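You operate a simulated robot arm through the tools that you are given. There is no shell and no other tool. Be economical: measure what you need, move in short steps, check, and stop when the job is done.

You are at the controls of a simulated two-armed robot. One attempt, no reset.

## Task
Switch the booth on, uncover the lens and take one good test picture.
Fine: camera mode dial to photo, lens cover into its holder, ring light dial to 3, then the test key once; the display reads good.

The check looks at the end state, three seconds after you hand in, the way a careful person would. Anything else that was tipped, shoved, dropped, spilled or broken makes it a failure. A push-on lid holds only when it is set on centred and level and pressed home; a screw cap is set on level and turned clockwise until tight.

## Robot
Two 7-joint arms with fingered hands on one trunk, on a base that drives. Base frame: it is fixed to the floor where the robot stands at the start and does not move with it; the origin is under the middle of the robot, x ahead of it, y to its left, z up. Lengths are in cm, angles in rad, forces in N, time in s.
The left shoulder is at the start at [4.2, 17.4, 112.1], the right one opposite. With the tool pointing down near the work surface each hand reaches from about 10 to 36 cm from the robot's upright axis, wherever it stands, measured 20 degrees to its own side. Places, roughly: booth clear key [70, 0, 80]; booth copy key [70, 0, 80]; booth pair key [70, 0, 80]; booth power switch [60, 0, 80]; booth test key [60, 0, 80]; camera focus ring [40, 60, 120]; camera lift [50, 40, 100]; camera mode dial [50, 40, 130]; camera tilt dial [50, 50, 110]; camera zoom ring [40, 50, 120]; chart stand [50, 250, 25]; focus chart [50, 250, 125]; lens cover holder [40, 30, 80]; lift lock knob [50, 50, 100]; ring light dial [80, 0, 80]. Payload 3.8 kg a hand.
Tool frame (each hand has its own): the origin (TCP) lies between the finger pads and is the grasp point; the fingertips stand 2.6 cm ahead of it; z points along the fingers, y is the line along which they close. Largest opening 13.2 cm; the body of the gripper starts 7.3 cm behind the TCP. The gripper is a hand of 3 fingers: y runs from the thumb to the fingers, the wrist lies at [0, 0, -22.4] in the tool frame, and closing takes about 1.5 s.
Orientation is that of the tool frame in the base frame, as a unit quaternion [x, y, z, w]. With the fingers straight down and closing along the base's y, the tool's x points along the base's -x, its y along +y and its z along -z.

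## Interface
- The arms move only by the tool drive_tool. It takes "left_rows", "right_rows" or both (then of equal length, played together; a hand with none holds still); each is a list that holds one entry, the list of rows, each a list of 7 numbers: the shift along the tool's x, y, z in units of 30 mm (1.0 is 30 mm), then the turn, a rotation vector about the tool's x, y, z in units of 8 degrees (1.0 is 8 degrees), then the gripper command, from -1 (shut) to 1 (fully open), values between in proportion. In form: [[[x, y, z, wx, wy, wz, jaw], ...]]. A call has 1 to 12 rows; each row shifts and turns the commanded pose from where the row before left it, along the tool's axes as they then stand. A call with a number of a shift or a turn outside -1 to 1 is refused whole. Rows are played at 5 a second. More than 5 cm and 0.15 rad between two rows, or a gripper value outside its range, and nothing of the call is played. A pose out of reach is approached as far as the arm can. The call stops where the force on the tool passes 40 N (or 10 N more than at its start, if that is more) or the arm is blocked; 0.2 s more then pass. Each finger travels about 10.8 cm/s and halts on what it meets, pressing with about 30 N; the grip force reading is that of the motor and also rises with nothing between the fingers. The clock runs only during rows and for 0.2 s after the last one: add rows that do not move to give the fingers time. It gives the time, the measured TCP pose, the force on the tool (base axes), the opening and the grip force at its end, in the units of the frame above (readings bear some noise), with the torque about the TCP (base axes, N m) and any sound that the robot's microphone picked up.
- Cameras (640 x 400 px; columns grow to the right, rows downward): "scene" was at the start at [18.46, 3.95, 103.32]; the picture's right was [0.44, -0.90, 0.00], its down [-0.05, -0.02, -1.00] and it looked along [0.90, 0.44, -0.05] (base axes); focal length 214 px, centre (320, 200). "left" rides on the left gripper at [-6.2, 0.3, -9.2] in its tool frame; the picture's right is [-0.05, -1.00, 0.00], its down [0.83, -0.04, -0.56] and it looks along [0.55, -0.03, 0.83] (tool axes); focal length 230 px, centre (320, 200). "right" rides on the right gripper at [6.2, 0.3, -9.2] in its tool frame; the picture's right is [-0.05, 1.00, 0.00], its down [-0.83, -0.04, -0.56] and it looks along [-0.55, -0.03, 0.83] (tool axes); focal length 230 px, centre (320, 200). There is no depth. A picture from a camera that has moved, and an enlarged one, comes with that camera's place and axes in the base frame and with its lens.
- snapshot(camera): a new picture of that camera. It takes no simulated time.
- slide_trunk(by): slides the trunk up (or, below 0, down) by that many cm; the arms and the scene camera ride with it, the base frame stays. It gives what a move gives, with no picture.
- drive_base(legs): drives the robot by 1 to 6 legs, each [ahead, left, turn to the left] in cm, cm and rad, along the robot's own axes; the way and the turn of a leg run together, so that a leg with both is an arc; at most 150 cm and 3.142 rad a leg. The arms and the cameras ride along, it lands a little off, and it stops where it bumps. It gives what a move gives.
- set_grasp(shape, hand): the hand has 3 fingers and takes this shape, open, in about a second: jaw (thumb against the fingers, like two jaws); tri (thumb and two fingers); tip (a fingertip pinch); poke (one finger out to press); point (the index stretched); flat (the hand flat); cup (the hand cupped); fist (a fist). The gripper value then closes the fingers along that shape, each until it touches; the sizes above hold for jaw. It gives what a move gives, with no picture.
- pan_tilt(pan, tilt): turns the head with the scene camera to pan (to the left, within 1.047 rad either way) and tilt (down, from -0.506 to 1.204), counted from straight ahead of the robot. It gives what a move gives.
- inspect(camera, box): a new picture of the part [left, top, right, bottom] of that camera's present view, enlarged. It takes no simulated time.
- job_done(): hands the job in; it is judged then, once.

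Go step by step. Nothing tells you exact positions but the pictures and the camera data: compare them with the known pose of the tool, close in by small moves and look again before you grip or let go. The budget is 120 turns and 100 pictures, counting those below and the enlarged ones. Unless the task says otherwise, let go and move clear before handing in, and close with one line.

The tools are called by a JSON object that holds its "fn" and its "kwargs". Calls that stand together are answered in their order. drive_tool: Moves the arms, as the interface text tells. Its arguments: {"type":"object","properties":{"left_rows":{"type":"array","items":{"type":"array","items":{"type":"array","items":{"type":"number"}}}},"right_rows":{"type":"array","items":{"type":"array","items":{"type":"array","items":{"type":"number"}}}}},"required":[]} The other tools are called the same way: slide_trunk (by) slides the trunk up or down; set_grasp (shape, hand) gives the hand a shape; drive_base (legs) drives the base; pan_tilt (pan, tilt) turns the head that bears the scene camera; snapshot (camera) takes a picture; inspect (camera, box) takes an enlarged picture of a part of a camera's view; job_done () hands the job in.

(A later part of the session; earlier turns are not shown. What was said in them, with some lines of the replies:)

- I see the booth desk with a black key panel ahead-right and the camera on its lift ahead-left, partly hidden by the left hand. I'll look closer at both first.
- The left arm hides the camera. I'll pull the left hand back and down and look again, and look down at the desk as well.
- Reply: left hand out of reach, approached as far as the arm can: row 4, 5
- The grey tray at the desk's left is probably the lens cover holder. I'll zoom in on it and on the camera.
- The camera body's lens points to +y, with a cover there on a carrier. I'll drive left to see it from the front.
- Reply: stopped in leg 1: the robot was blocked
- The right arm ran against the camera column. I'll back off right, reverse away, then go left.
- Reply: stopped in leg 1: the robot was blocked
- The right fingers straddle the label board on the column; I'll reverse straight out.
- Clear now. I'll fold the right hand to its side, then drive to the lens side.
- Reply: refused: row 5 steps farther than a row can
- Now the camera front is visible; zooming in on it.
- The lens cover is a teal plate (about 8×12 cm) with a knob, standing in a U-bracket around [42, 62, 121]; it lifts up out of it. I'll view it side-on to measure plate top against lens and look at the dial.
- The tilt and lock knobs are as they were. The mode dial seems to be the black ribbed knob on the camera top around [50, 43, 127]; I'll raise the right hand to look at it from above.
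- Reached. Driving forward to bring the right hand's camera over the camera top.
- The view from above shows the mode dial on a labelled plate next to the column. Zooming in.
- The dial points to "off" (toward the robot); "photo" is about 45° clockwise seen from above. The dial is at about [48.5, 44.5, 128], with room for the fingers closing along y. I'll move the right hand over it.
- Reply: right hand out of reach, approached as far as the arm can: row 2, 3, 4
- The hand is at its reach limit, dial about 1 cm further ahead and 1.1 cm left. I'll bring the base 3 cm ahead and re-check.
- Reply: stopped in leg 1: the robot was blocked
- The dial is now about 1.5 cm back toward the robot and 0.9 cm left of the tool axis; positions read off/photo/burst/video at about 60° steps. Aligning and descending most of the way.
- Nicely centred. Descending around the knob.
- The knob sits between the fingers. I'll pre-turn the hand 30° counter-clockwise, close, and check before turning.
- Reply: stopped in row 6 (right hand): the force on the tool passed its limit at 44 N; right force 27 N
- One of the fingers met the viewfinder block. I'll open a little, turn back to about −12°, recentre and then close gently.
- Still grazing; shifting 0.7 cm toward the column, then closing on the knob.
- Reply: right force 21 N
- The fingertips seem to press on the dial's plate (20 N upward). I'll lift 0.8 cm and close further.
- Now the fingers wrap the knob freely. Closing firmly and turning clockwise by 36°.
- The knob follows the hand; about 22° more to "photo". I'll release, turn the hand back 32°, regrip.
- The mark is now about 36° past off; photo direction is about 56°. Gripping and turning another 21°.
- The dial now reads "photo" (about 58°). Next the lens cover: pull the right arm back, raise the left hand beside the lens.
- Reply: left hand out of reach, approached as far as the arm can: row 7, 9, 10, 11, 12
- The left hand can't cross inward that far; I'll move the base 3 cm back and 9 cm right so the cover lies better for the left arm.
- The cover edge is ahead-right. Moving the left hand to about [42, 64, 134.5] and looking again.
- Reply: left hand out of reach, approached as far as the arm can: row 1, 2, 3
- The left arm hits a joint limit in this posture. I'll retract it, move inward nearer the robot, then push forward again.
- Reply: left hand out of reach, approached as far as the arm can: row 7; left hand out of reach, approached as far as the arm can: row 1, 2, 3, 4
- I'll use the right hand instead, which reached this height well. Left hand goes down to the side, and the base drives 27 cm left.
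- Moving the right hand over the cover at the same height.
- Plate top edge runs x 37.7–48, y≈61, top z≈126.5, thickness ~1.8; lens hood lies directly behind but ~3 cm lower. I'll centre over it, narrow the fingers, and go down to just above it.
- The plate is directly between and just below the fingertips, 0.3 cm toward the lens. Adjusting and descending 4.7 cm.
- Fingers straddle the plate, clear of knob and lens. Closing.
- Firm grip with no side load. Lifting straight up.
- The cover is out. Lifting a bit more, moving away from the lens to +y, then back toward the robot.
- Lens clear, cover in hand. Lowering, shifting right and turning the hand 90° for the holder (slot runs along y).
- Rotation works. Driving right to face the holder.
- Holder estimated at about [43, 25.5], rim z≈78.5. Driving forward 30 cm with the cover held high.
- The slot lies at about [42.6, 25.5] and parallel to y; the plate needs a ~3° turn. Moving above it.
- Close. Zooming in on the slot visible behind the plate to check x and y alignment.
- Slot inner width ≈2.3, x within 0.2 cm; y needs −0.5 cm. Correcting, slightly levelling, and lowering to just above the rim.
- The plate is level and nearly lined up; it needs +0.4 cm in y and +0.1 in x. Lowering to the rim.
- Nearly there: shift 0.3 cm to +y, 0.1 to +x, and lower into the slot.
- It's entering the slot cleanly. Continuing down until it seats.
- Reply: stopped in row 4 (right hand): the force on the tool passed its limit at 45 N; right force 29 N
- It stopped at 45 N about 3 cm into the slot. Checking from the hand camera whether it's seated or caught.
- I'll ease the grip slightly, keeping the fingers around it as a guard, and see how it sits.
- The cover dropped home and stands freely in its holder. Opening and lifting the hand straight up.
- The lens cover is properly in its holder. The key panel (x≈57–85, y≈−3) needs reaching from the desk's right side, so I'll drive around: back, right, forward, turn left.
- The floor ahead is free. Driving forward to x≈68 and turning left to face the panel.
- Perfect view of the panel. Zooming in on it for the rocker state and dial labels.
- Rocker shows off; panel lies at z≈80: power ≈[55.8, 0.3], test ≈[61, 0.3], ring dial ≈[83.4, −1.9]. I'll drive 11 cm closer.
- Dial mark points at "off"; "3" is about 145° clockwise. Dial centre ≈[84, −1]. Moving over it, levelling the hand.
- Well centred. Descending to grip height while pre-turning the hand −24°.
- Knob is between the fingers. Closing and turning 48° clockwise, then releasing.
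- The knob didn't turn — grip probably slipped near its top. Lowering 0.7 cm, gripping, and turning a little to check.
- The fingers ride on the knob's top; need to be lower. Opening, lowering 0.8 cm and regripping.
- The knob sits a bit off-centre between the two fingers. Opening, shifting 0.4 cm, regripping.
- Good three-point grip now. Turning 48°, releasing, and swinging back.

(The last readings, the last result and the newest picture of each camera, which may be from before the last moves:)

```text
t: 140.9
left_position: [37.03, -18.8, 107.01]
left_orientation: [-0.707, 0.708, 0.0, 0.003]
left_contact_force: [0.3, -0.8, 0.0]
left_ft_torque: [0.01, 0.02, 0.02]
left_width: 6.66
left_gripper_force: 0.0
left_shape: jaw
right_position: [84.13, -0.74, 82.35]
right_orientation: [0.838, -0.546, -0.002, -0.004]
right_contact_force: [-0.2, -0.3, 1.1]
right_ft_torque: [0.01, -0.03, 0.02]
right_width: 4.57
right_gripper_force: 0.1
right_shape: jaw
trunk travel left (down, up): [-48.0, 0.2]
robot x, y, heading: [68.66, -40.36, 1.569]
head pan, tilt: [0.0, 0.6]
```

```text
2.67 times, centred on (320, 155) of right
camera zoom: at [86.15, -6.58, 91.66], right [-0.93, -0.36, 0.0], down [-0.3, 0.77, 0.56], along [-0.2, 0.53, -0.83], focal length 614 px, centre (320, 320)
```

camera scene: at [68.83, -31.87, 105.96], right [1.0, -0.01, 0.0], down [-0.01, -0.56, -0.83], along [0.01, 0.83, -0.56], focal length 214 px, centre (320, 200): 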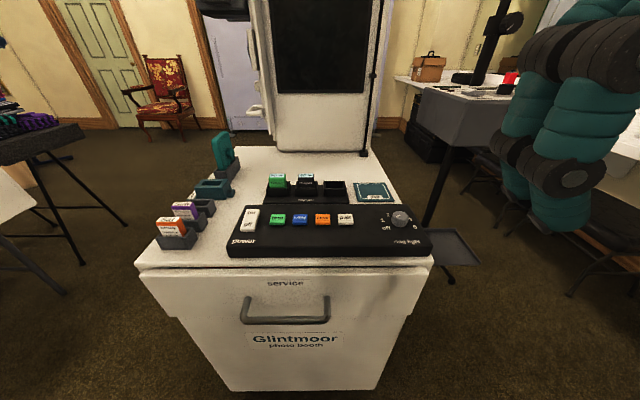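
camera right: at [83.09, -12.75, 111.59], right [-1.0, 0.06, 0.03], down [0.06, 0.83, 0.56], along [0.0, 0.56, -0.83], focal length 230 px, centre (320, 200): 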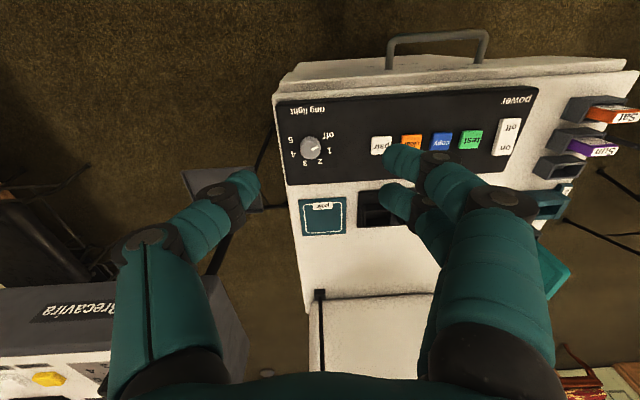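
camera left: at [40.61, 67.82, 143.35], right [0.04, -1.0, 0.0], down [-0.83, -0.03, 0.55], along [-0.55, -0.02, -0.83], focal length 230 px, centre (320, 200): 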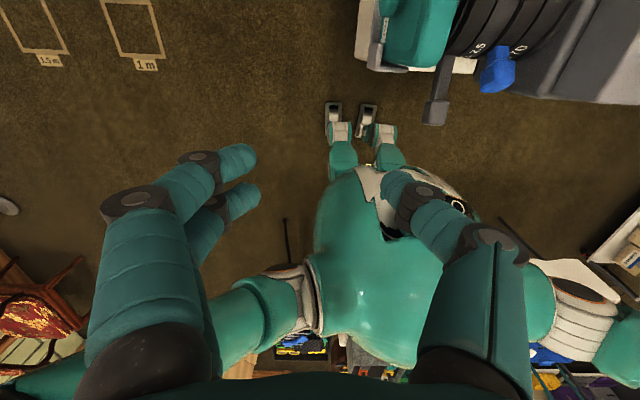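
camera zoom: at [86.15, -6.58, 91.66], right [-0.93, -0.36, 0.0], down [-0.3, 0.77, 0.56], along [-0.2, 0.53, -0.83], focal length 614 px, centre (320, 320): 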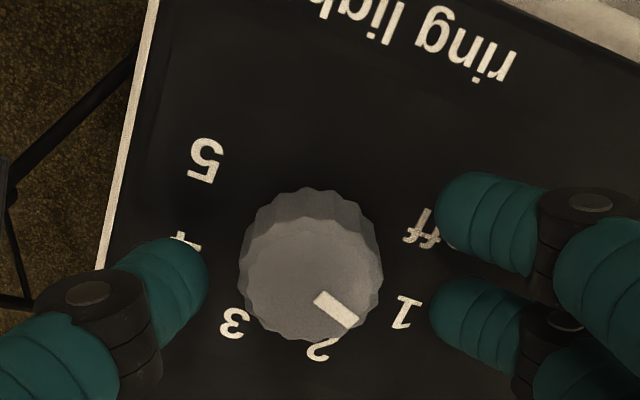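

The mark is now at "1" (turned ~45°). Two more such turns bring it to "3".

{"fn": "drive_tool", "kwargs": {"right_rows": [[[0, 0, 0, 0, 0, 0, -0.8], [0, 0, 0, 0, 0, 0, -1], [0, 0, 0, 0, 0, 0, -1], [0, 0, 0, 0, 0, 1, -1], [0, 0, 0, 0, 0, 1, -1], [0, 0, 0, 0, 0, 1, -1], [0, 0, 0, 0, 0, 1, -1], [0, 0, 0, 0, 0, 1, -1], [0, 0, 0, 0, 0, 1, -1], [0, 0, 0, 0, 0, 0, -1], [0, 0, 0, 0, 0, 0, -0.4], [0, 0, 0, 0, 0, 0, -0.3]]]}}

{"fn": "drive_tool", "kwargs": {"right_rows": [[[0, 0, 0, 0, 0, -1, -0.3], [0, 0, 0, 0, 0, -1, -0.3], [0, 0, 0, 0, 0, -1, -0.3], [0, 0, 0, 0, 0, -1, -0.3], [0, 0, 0, 0, 0, -1, -0.3], [0, 0, 0, 0, 0, -1, -0.3], [0, 0, 0, 0, 0, 0, -0.3]]]}}

{"fn": "inspect", "kwargs": {"camera": "right", "box": [200, 80, 440, 230]}}

```text
t: 143.5
left_position: [36.91, -18.68, 107.01]
left_orientation: [-0.707, 0.708, 0.001, 0.002]
left_contact_force: [0.3, 0.5, 0.2]
left_ft_torque: [-0.01, 0.0, -0.01]
left_width: 6.66
left_gripper_force: 0.1
left_shape: jaw
right_position: [83.88, -0.81, 82.48]
right_orientation: [-0.542, 0.84, 0.003, 0.001]
right_contact_force: [-0.7, 0.2, 1.0]
right_ft_torque: [0.0, -0.03, 0.02]
right_width: 4.57
right_gripper_force: 0.0
right_shape: jaw
trunk travel left (down, up): [-48.0, 0.2]
robot x, y, heading: [68.04, -40.6, 1.571]
head pan, tilt: [0.0, 0.6]
```

```text
t: 145.1
left_position: [37.06, -18.77, 107.08]
left_orientation: [-0.707, 0.707, 0.001, 0.002]
left_contact_force: [0.3, -0.8, 0.9]
left_ft_torque: [0.0, 0.0, 0.01]
left_width: 6.67
left_gripper_force: 0.1
left_shape: jaw
right_position: [84.02, -0.77, 82.4]
right_orientation: [0.838, -0.546, -0.002, -0.004]
right_contact_force: [-0.1, 0.3, 0.2]
right_ft_torque: [-0.01, 0.0, -0.01]
right_width: 4.57
right_gripper_force: 0.0
right_shape: jaw
trunk travel left (down, up): [-48.0, 0.2]
robot x, y, heading: [68.45, -40.39, 1.568]
head pan, tilt: [0.0, 0.6]
```

```text
2.67 times, centred on (320, 155) of right
camera zoom: at [86.15, -6.56, 91.64], right [-0.93, -0.36, 0.0], down [-0.3, 0.77, 0.56], along [-0.2, 0.53, -0.83], focal length 614 px, centre (320, 320)
```

zoom: 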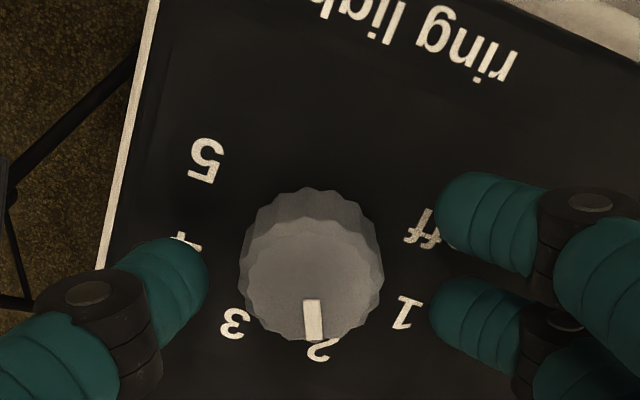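

At "2" now. One more identical turn for "3", then rise and check.

{"fn": "drive_tool", "kwargs": {"right_rows": [[[0, 0, 0, 0, 0, 0, -0.8], [0, 0, 0, 0, 0, 0, -1], [0, 0, 0, 0, 0, 0, -1], [0, 0, 0, 0, 0, 1, -1], [0, 0, 0, 0, 0, 1, -1], [0, 0, 0, 0, 0, 1, -1], [0, 0, 0, 0, 0, 1, -1], [0, 0, 0, 0, 0, 1, -1], [0, 0, 0, 0, 0, 1, -1], [0, 0, 0, 0, 0, 0, -1], [0, 0, 0, 0, 0, 0, -0.4], [0, 0, 0, 0, 0, 0, -0.3]]]}}

{"fn": "drive_tool", "kwargs": {"right_rows": [[[0, 0, 0, 0, 0, 0, -0.1], [0, 0, -0.7, 0, 0, 0, -0.1], [0, 0, -1, 0, 0, 0, -0.1], [0, 0, -1, 0, 0, -1, -0.1], [0, 0, -1, 0, 0, -1, -0.1], [0, 0, -1, 0, 0, -1, -0.1]]]}}

{"fn": "inspect", "kwargs": {"camera": "right", "box": [240, 70, 400, 190]}}

```text
t: 147.7
left_position: [36.95, -18.78, 107.13]
left_orientation: [-0.706, 0.708, 0.001, 0.002]
left_contact_force: [0.2, 0.3, 0.8]
left_ft_torque: [-0.02, 0.01, 0.02]
left_width: 6.65
left_gripper_force: 0.1
left_shape: jaw
right_position: [83.89, -0.79, 82.45]
right_orientation: [-0.543, 0.84, 0.003, 0.002]
right_contact_force: [-0.1, 0.4, 0.2]
right_ft_torque: [-0.04, -0.02, 0.0]
right_width: 4.56
right_gripper_force: 0.1
right_shape: jaw
trunk travel left (down, up): [-48.0, 0.2]
robot x, y, heading: [68.53, -40.48, 1.564]
head pan, tilt: [0.0, 0.6]
```

```text
t: 149.1
left_position: [36.96, -18.73, 107.06]
left_orientation: [-0.706, 0.708, 0.001, 0.002]
left_contact_force: [0.2, 0.2, -0.2]
left_ft_torque: [-0.01, 0.01, -0.01]
left_width: 6.65
left_gripper_force: 0.2
left_shape: jaw
right_position: [84.21, -0.92, 96.47]
right_orientation: [-0.706, 0.708, 0.002, 0.004]
right_contact_force: [-0.4, 0.2, 0.2]
right_ft_torque: [0.01, -0.01, 0.02]
right_width: 5.88
right_gripper_force: 0.0
right_shape: jaw
trunk travel left (down, up): [-48.0, 0.2]
robot x, y, heading: [68.73, -40.26, 1.571]
head pan, tilt: [0.0, 0.6]
```

```text
3.33 times, centred on (320, 130) of right
camera zoom: at [83.65, -7.1, 105.78], right [-1.0, 0.06, 0.0], down [0.05, 0.83, 0.56], along [0.03, 0.56, -0.83], focal length 767 px, centre (320, 433)
```

zoom: 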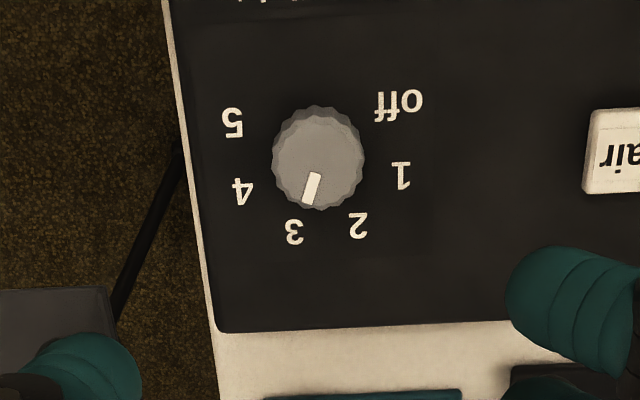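

The ring light dial now points at "3". Next: set the right hand to poke and slide the base left so the power switch comes under the right hand.

{"fn": "drive_base", "kwargs": {"legs": [[0, 27, 0]]}}

{"fn": "set_grasp", "kwargs": {"shape": "poke", "hand": "right"}}

{"fn": "snapshot", "kwargs": {"camera": "right"}}

```text
t: 152.0
left_position: [10.04, -18.78, 106.97]
left_orientation: [-0.707, 0.708, 0.0, 0.001]
left_contact_force: [0.4, -0.6, 0.3]
left_ft_torque: [-0.05, 0.0, 0.0]
left_width: 6.65
left_gripper_force: 0.0
left_shape: jaw
right_position: [57.17, -0.84, 96.51]
right_orientation: [-0.706, 0.709, 0.003, 0.003]
right_contact_force: [0.6, 0.1, 0.0]
right_ft_torque: [0.02, -0.02, 0.04]
right_width: 5.88
right_gripper_force: 0.1
right_shape: jaw
trunk travel left (down, up): [-48.0, 0.2]
robot x, y, heading: [41.49, -40.63, 1.573]
head pan, tilt: [0.0, 0.6]
```

```text
t: 152.9
left_position: [10.15, -18.81, 106.96]
left_orientation: [-0.706, 0.708, 0.0, 0.001]
left_contact_force: [0.8, 0.1, 0.0]
left_ft_torque: [0.0, 0.03, 0.01]
left_width: 6.66
left_gripper_force: 0.0
left_shape: jaw
right_position: [57.21, -0.93, 96.42]
right_orientation: [-0.705, 0.709, 0.003, 0.003]
right_contact_force: [0.2, 0.6, 0.0]
right_ft_torque: [-0.01, 0.02, 0.04]
right_width: 0.0
right_gripper_force: 0.1
right_shape: poke
trunk travel left (down, up): [-48.0, 0.2]
robot x, y, heading: [41.63, -40.5, 1.577]
head pan, tilt: [0.0, 0.6]
```

```text
12 pictures are left
camera right: at [56.75, -7.06, 105.73], right [-1.0, 0.06, 0.0], down [0.05, 0.83, 0.56], along [0.03, 0.56, -0.83], focal length 230 px, centre (320, 200)
```

right: 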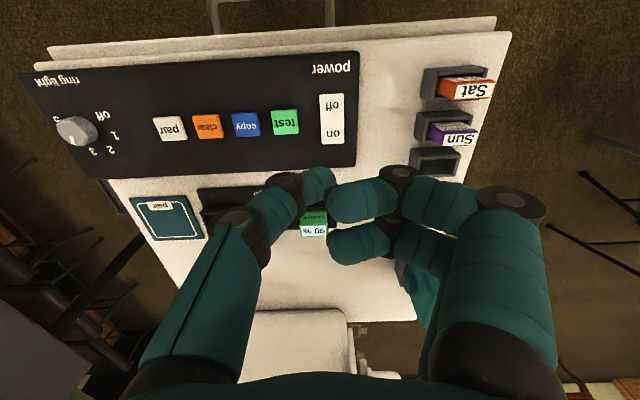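

Poke hand is set, its tip on the tool axis. The "on" half of the rocker is about 2 cm further (+y) and 1.2 cm toward −x. Aligning and lowering near it.

{"fn": "drive_tool", "kwargs": {"right_rows": [[[-0.75, 0.41, 0, 0, 0, 0, -1], [0, 0, 1, 0, 0, 0, -1], [0, 0, 1, 0, 0, 0, -1], [0, 0, 1, 0, 0, 0, -1], [0, 0, 0.4, 0, 0, 0, -1]]]}}

{"fn": "inspect", "kwargs": {"camera": "right", "box": [220, 80, 420, 230]}}

```text
t: 154.1
left_position: [10.2, -18.57, 107.02]
left_orientation: [-0.707, 0.707, 0.0, 0.002]
left_contact_force: [-0.1, 0.1, 0.4]
left_ft_torque: [0.03, -0.01, 0.0]
left_width: 6.65
left_gripper_force: 0.1
left_shape: jaw
right_position: [56.02, 1.61, 86.26]
right_orientation: [-0.705, 0.709, 0.004, 0.003]
right_contact_force: [0.1, -0.7, 0.4]
right_ft_torque: [0.02, 0.01, 0.01]
right_width: 0.0
right_gripper_force: 0.0
right_shape: poke
trunk travel left (down, up): [-48.0, 0.2]
robot x, y, heading: [42.01, -40.61, 1.569]
head pan, tilt: [0.0, 0.6]
```

```text
2.67 times, centred on (320, 155) of right
camera zoom: at [55.58, -4.71, 95.57], right [-1.0, 0.06, 0.0], down [0.05, 0.83, 0.56], along [0.03, 0.56, -0.83], focal length 614 px, centre (320, 320)
```

zoom: 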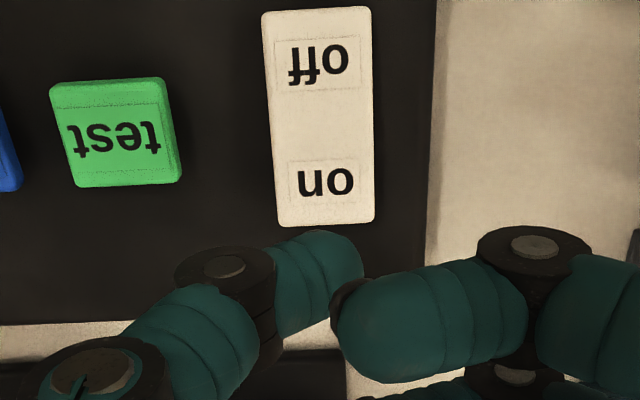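

The tip is right above the "on" half. Pressing down gently.

{"fn": "drive_tool", "kwargs": {"right_rows": [[[0, 0, 0.5, 0, 0, 0, -1], [0, 0, 0.3, 0, 0, 0, -1], [0, 0, 0.2, 0, 0, 0, -1], [0, 0, 0.15, 0, 0, 0, -1], [0, 0, 0.15, 0, 0, 0, -1]]]}}

```text
t: 155.3
left_position: [10.17, -18.92, 107.2]
left_orientation: [-0.707, 0.707, 0.002, 0.002]
left_contact_force: [-0.9, 1.0, -0.4]
left_ft_torque: [0.02, 0.01, 0.03]
left_width: 6.64
left_gripper_force: 0.1
left_shape: jaw
right_position: [55.96, 1.5, 82.64]
right_orientation: [-0.705, 0.709, 0.005, 0.005]
right_contact_force: [2.3, -0.5, 14.8]
right_ft_torque: [-0.09, -0.01, 0.04]
right_width: 0.0
right_gripper_force: 0.0
right_shape: poke
trunk travel left (down, up): [-48.0, 0.2]
robot x, y, heading: [41.98, -40.39, 1.574]
head pan, tilt: [0.0, 0.6]
```

Contact at 15 N; pressing slightly more, then lifting to look.

{"fn": "drive_tool", "kwargs": {"right_rows": [[[0, 0, 0.12, 0, 0, 0, -1], [0, 0, 0.12, 0, 0, 0, -1], [0, 0, 0, 0, 0, 0, -1]]]}}

{"fn": "drive_tool", "kwargs": {"right_rows": [[[0, 0, -0.7, 0, 0, 0, -1], [0, 0, -1, 0, 0, 0, -1], [0, 0, -1, 0, 0, 0, -1]]]}}

{"fn": "snapshot", "kwargs": {"camera": "right"}}

```text
t: 155.9
left_position: [10.07, -18.9, 107.06]
left_orientation: [-0.707, 0.708, 0.002, 0.003]
left_contact_force: [0.5, -0.3, 0.4]
left_ft_torque: [0.01, -0.06, -0.01]
left_width: 6.63
left_gripper_force: 0.1
left_shape: jaw
right_position: [56.1, 1.86, 82.44]
right_orientation: [-0.705, 0.709, 0.008, 0.007]
right_contact_force: [4.1, -0.3, 28.1]
right_ft_torque: [-0.01, 0.0, 0.03]
right_width: 0.0
right_gripper_force: 0.0
right_shape: poke
trunk travel left (down, up): [-48.0, 0.2]
robot x, y, heading: [41.7, -40.6, 1.567]
head pan, tilt: [0.0, 0.6]
stopped in row 2 (right hand): the force on the tool passed its limit at 42 N (the readings are from after the stop); the commanded pose is now the measured one
```

```text
t: 156.7
left_position: [10.05, -18.75, 107.04]
left_orientation: [-0.706, 0.708, 0.001, 0.001]
left_contact_force: [0.1, 0.3, 0.7]
left_ft_torque: [-0.01, 0.0, -0.02]
left_width: 6.65
left_gripper_force: 0.1
left_shape: jaw
right_position: [56.16, 1.72, 90.14]
right_orientation: [-0.704, 0.711, 0.003, 0.006]
right_contact_force: [-0.4, 0.5, 0.5]
right_ft_torque: [-0.03, -0.01, 0.02]
right_width: 0.01
right_gripper_force: 0.1
right_shape: poke
trunk travel left (down, up): [-48.0, 0.2]
robot x, y, heading: [41.92, -41.13, 1.571]
head pan, tilt: [0.0, 0.6]
```

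```text
10 pictures are left
camera right: at [55.71, -4.65, 99.3], right [-1.0, 0.06, 0.0], down [0.05, 0.82, 0.57], along [0.04, 0.57, -0.82], focal length 230 px, centre (320, 200)
```

right: 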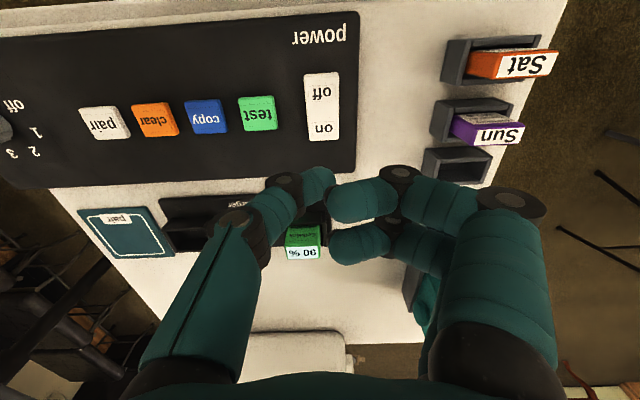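

Checking the column's display and the rocker with the scene camera.

{"fn": "pan_tilt", "kwargs": {"pan": -0.3, "tilt": 0.3}}

{"fn": "snapshot", "kwargs": {"camera": "scene"}}

```text
t: 157.5
left_position: [10.07, -18.86, 107.13]
left_orientation: [-0.707, 0.708, 0.001, 0.002]
left_contact_force: [-0.1, -0.4, -0.4]
left_ft_torque: [0.01, 0.01, 0.01]
left_width: 6.63
left_gripper_force: 0.1
left_shape: jaw
right_position: [56.22, 1.67, 90.03]
right_orientation: [-0.704, 0.71, 0.005, 0.006]
right_contact_force: [0.0, -0.2, 0.7]
right_ft_torque: [0.0, 0.01, 0.0]
right_width: 0.0
right_gripper_force: 0.0
right_shape: poke
trunk travel left (down, up): [-48.0, 0.2]
robot x, y, heading: [41.18, -40.54, 1.569]
head pan, tilt: [-0.3, 0.3]
```

```text
9 pictures are left
camera scene: at [44.59, -20.89, 108.69], right [0.96, -0.3, 0.0], down [-0.09, -0.28, -0.96], along [0.28, 0.91, -0.3], focal length 214 px, centre (320, 200)
```

scene: 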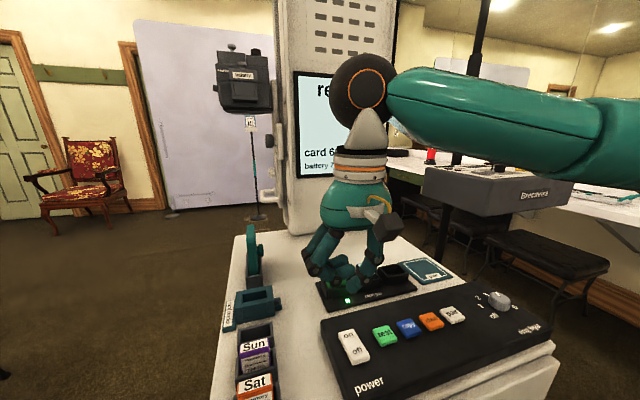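

The display is lit ("ready"). Moving over the green test key at ≈[61, −0.1] and checking before pressing.

{"fn": "drive_tool", "kwargs": {"right_rows": [[[0.3, -0.8, 0, 0, 0, 0, -1], [0.3, -0.82, 0, 0, 0, 0, -1], [0, 0, 0.6, 0, 0, 0, -1], [0, 0, 0.6, 0, 0, 0, -1]]]}}

{"fn": "inspect", "kwargs": {"camera": "right", "box": [220, 80, 420, 230]}}

```text
t: 158.5
left_position: [10.18, -18.76, 107.03]
left_orientation: [-0.706, 0.708, 0.0, 0.002]
left_contact_force: [-0.2, -0.3, 0.5]
left_ft_torque: [-0.02, 0.02, -0.01]
left_width: 6.65
left_gripper_force: 0.0
left_shape: jaw
right_position: [61.02, -0.13, 86.51]
right_orientation: [-0.704, 0.71, 0.005, 0.007]
right_contact_force: [-0.3, 0.3, -0.8]
right_ft_torque: [-0.01, 0.0, 0.02]
right_width: 0.03
right_gripper_force: 0.0
right_shape: poke
trunk travel left (down, up): [-48.0, 0.2]
robot x, y, heading: [41.6, -40.49, 1.572]
head pan, tilt: [-0.3, 0.3]
```

```text
2.67 times, centred on (320, 155) of right
camera zoom: at [60.53, -6.42, 95.67], right [-1.0, 0.06, 0.0], down [0.05, 0.82, 0.57], along [0.03, 0.57, -0.82], focal length 614 px, centre (320, 320)
```

zoom: 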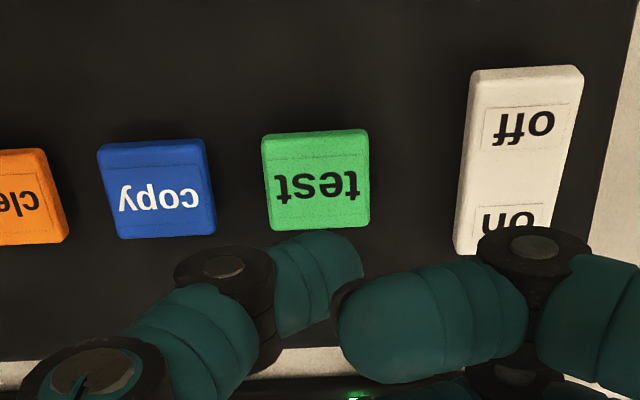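

The key is directly below the tip. Pressing once, in small steps.

{"fn": "drive_tool", "kwargs": {"right_rows": [[[0.06, 0, 0.5, 0, 0, 0, -1], [0, 0, 0.3, 0, 0, 0, -1], [0, 0, 0.2, 0, 0, 0, -1], [0, 0, 0.15, 0, 0, 0, -1]]]}}

```text
t: 159.5
left_position: [10.16, -18.72, 107.0]
left_orientation: [-0.706, 0.708, 0.0, 0.002]
left_contact_force: [0.7, 0.6, 0.2]
left_ft_torque: [0.01, 0.03, 0.01]
left_width: 6.67
left_gripper_force: 0.2
left_shape: jaw
right_position: [60.95, -0.23, 83.03]
right_orientation: [-0.704, 0.71, 0.005, 0.006]
right_contact_force: [0.1, -0.1, -0.4]
right_ft_torque: [0.0, 0.03, -0.03]
right_width: 0.0
right_gripper_force: 0.0
right_shape: poke
trunk travel left (down, up): [-48.0, 0.2]
robot x, y, heading: [42.16, -40.42, 1.57]
head pan, tilt: [-0.3, 0.3]
```

{"fn": "drive_tool", "kwargs": {"right_rows": [[[0, 0, 0.12, 0, 0, 0, -1], [0, 0, 0.1, 0, 0, 0, -1], [0, 0, 0.1, 0, 0, 0, -1]]]}}

```text
t: 160.3
left_position: [9.97, -18.94, 107.14]
left_orientation: [-0.706, 0.708, 0.003, 0.004]
left_contact_force: [-0.3, -0.1, -0.4]
left_ft_torque: [0.01, 0.0, 0.0]
left_width: 6.63
left_gripper_force: 0.0
left_shape: jaw
right_position: [61.07, -0.26, 82.34]
right_orientation: [-0.704, 0.71, 0.007, 0.009]
right_contact_force: [5.1, -5.0, 20.9]
right_ft_torque: [-0.19, -0.09, 0.04]
right_width: 0.0
right_gripper_force: 0.1
right_shape: poke
trunk travel left (down, up): [-48.0, 0.2]
robot x, y, heading: [41.84, -40.46, 1.568]
head pan, tilt: [-0.3, 0.3]
heard: click
```

A click was heard. Lifting the hand clear and moving it away to read the display.

{"fn": "drive_tool", "kwargs": {"right_rows": [[[0, 0, -0.8, 0, 0, 0, -1], [0, 0, -1, 0, 0, 0, -1], [0, 0, -1, 0, 0, 0, -1], [0, 0, -1, 0, 0, 0, -1], [0, 0, -1, 0, 0, 0, -1], [0.5, 0, -1, 0, 0, 0, -1], [1, 0, 0, 0, 0, 0, -1], [1, 0, 0, 0, 0, 0, -1], [1, 0, 0, 0, 0, 0, -1], [1, 0, 0, 0, 0, 0, -1]]]}}

{"fn": "drive_base", "kwargs": {"legs": [[-15, 0, 0]]}}

{"fn": "pan_tilt", "kwargs": {"pan": -0.2, "tilt": 0.2}}

{"fn": "snapshot", "kwargs": {"camera": "scene"}}

```text
t: 162.5
left_position: [10.15, -18.78, 107.01]
left_orientation: [-0.706, 0.708, 0.001, 0.001]
left_contact_force: [0.5, -0.8, 0.9]
left_ft_torque: [-0.02, -0.01, 0.01]
left_width: 6.64
left_gripper_force: 0.0
left_shape: jaw
right_position: [60.86, -13.83, 99.37]
right_orientation: [-0.704, 0.71, 0.002, 0.005]
right_contact_force: [0.1, -0.1, 0.5]
right_ft_torque: [-0.01, 0.01, -0.01]
right_width: 0.0
right_gripper_force: 0.0
right_shape: poke
trunk travel left (down, up): [-48.0, 0.2]
robot x, y, heading: [41.87, -40.55, 1.575]
head pan, tilt: [-0.3, 0.3]
```

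```text
t: 163.9
left_position: [10.16, -33.84, 106.94]
left_orientation: [-0.706, 0.708, 0.0, 0.002]
left_contact_force: [-0.2, -0.1, -0.9]
left_ft_torque: [0.0, 0.0, 0.01]
left_width: 6.66
left_gripper_force: 0.1
left_shape: jaw
right_position: [60.86, -29.07, 99.31]
right_orientation: [-0.704, 0.71, 0.005, 0.005]
right_contact_force: [-0.1, -0.5, -1.1]
right_ft_torque: [0.0, 0.0, 0.0]
right_width: 0.01
right_gripper_force: 0.1
right_shape: poke
trunk travel left (down, up): [-48.0, 0.2]
robot x, y, heading: [41.74, -55.68, 1.57]
head pan, tilt: [-0.3, 0.3]
```

```text
t: 164.6
left_position: [10.23, -33.74, 107.11]
left_orientation: [-0.706, 0.708, 0.001, 0.002]
left_contact_force: [0.3, 0.6, -0.2]
left_ft_torque: [0.0, -0.02, 0.03]
left_width: 6.67
left_gripper_force: 0.0
left_shape: jaw
right_position: [60.9, -28.99, 99.3]
right_orientation: [-0.704, 0.71, 0.003, 0.005]
right_contact_force: [-0.8, -0.5, -0.4]
right_ft_torque: [-0.01, -0.02, 0.02]
right_width: 0.0
right_gripper_force: 0.2
right_shape: poke
trunk travel left (down, up): [-48.0, 0.2]
robot x, y, heading: [41.89, -55.64, 1.573]
head pan, tilt: [-0.201, 0.201]
```

```text
7 pictures are left
camera scene: at [43.69, -35.75, 109.63], right [0.98, -0.2, 0.0], down [-0.04, -0.2, -0.98], along [0.2, 0.96, -0.2], focal length 214 px, centre (320, 200)
```

scene: 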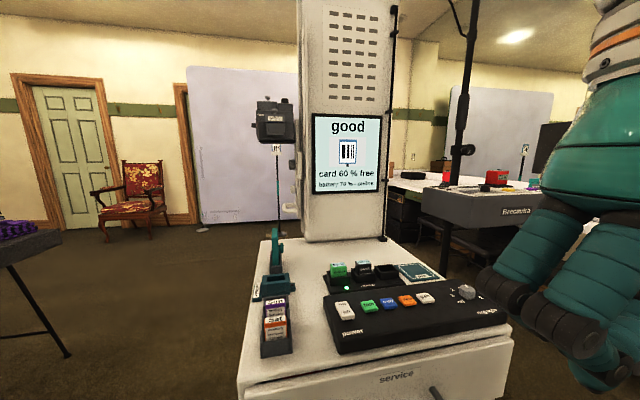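

The display reads "good", the cover stands in its holder, and the rest of the desk looks undisturbed. Both hands are clear, so I'm handing in.

{"fn": "job_done", "kwargs": {}}

```text
The job is handed in.
```

The booth is on, the mode dial is on photo, the lens cover is in its holder, the ring light is at 3, and one press of the test key gave "good" on the display.
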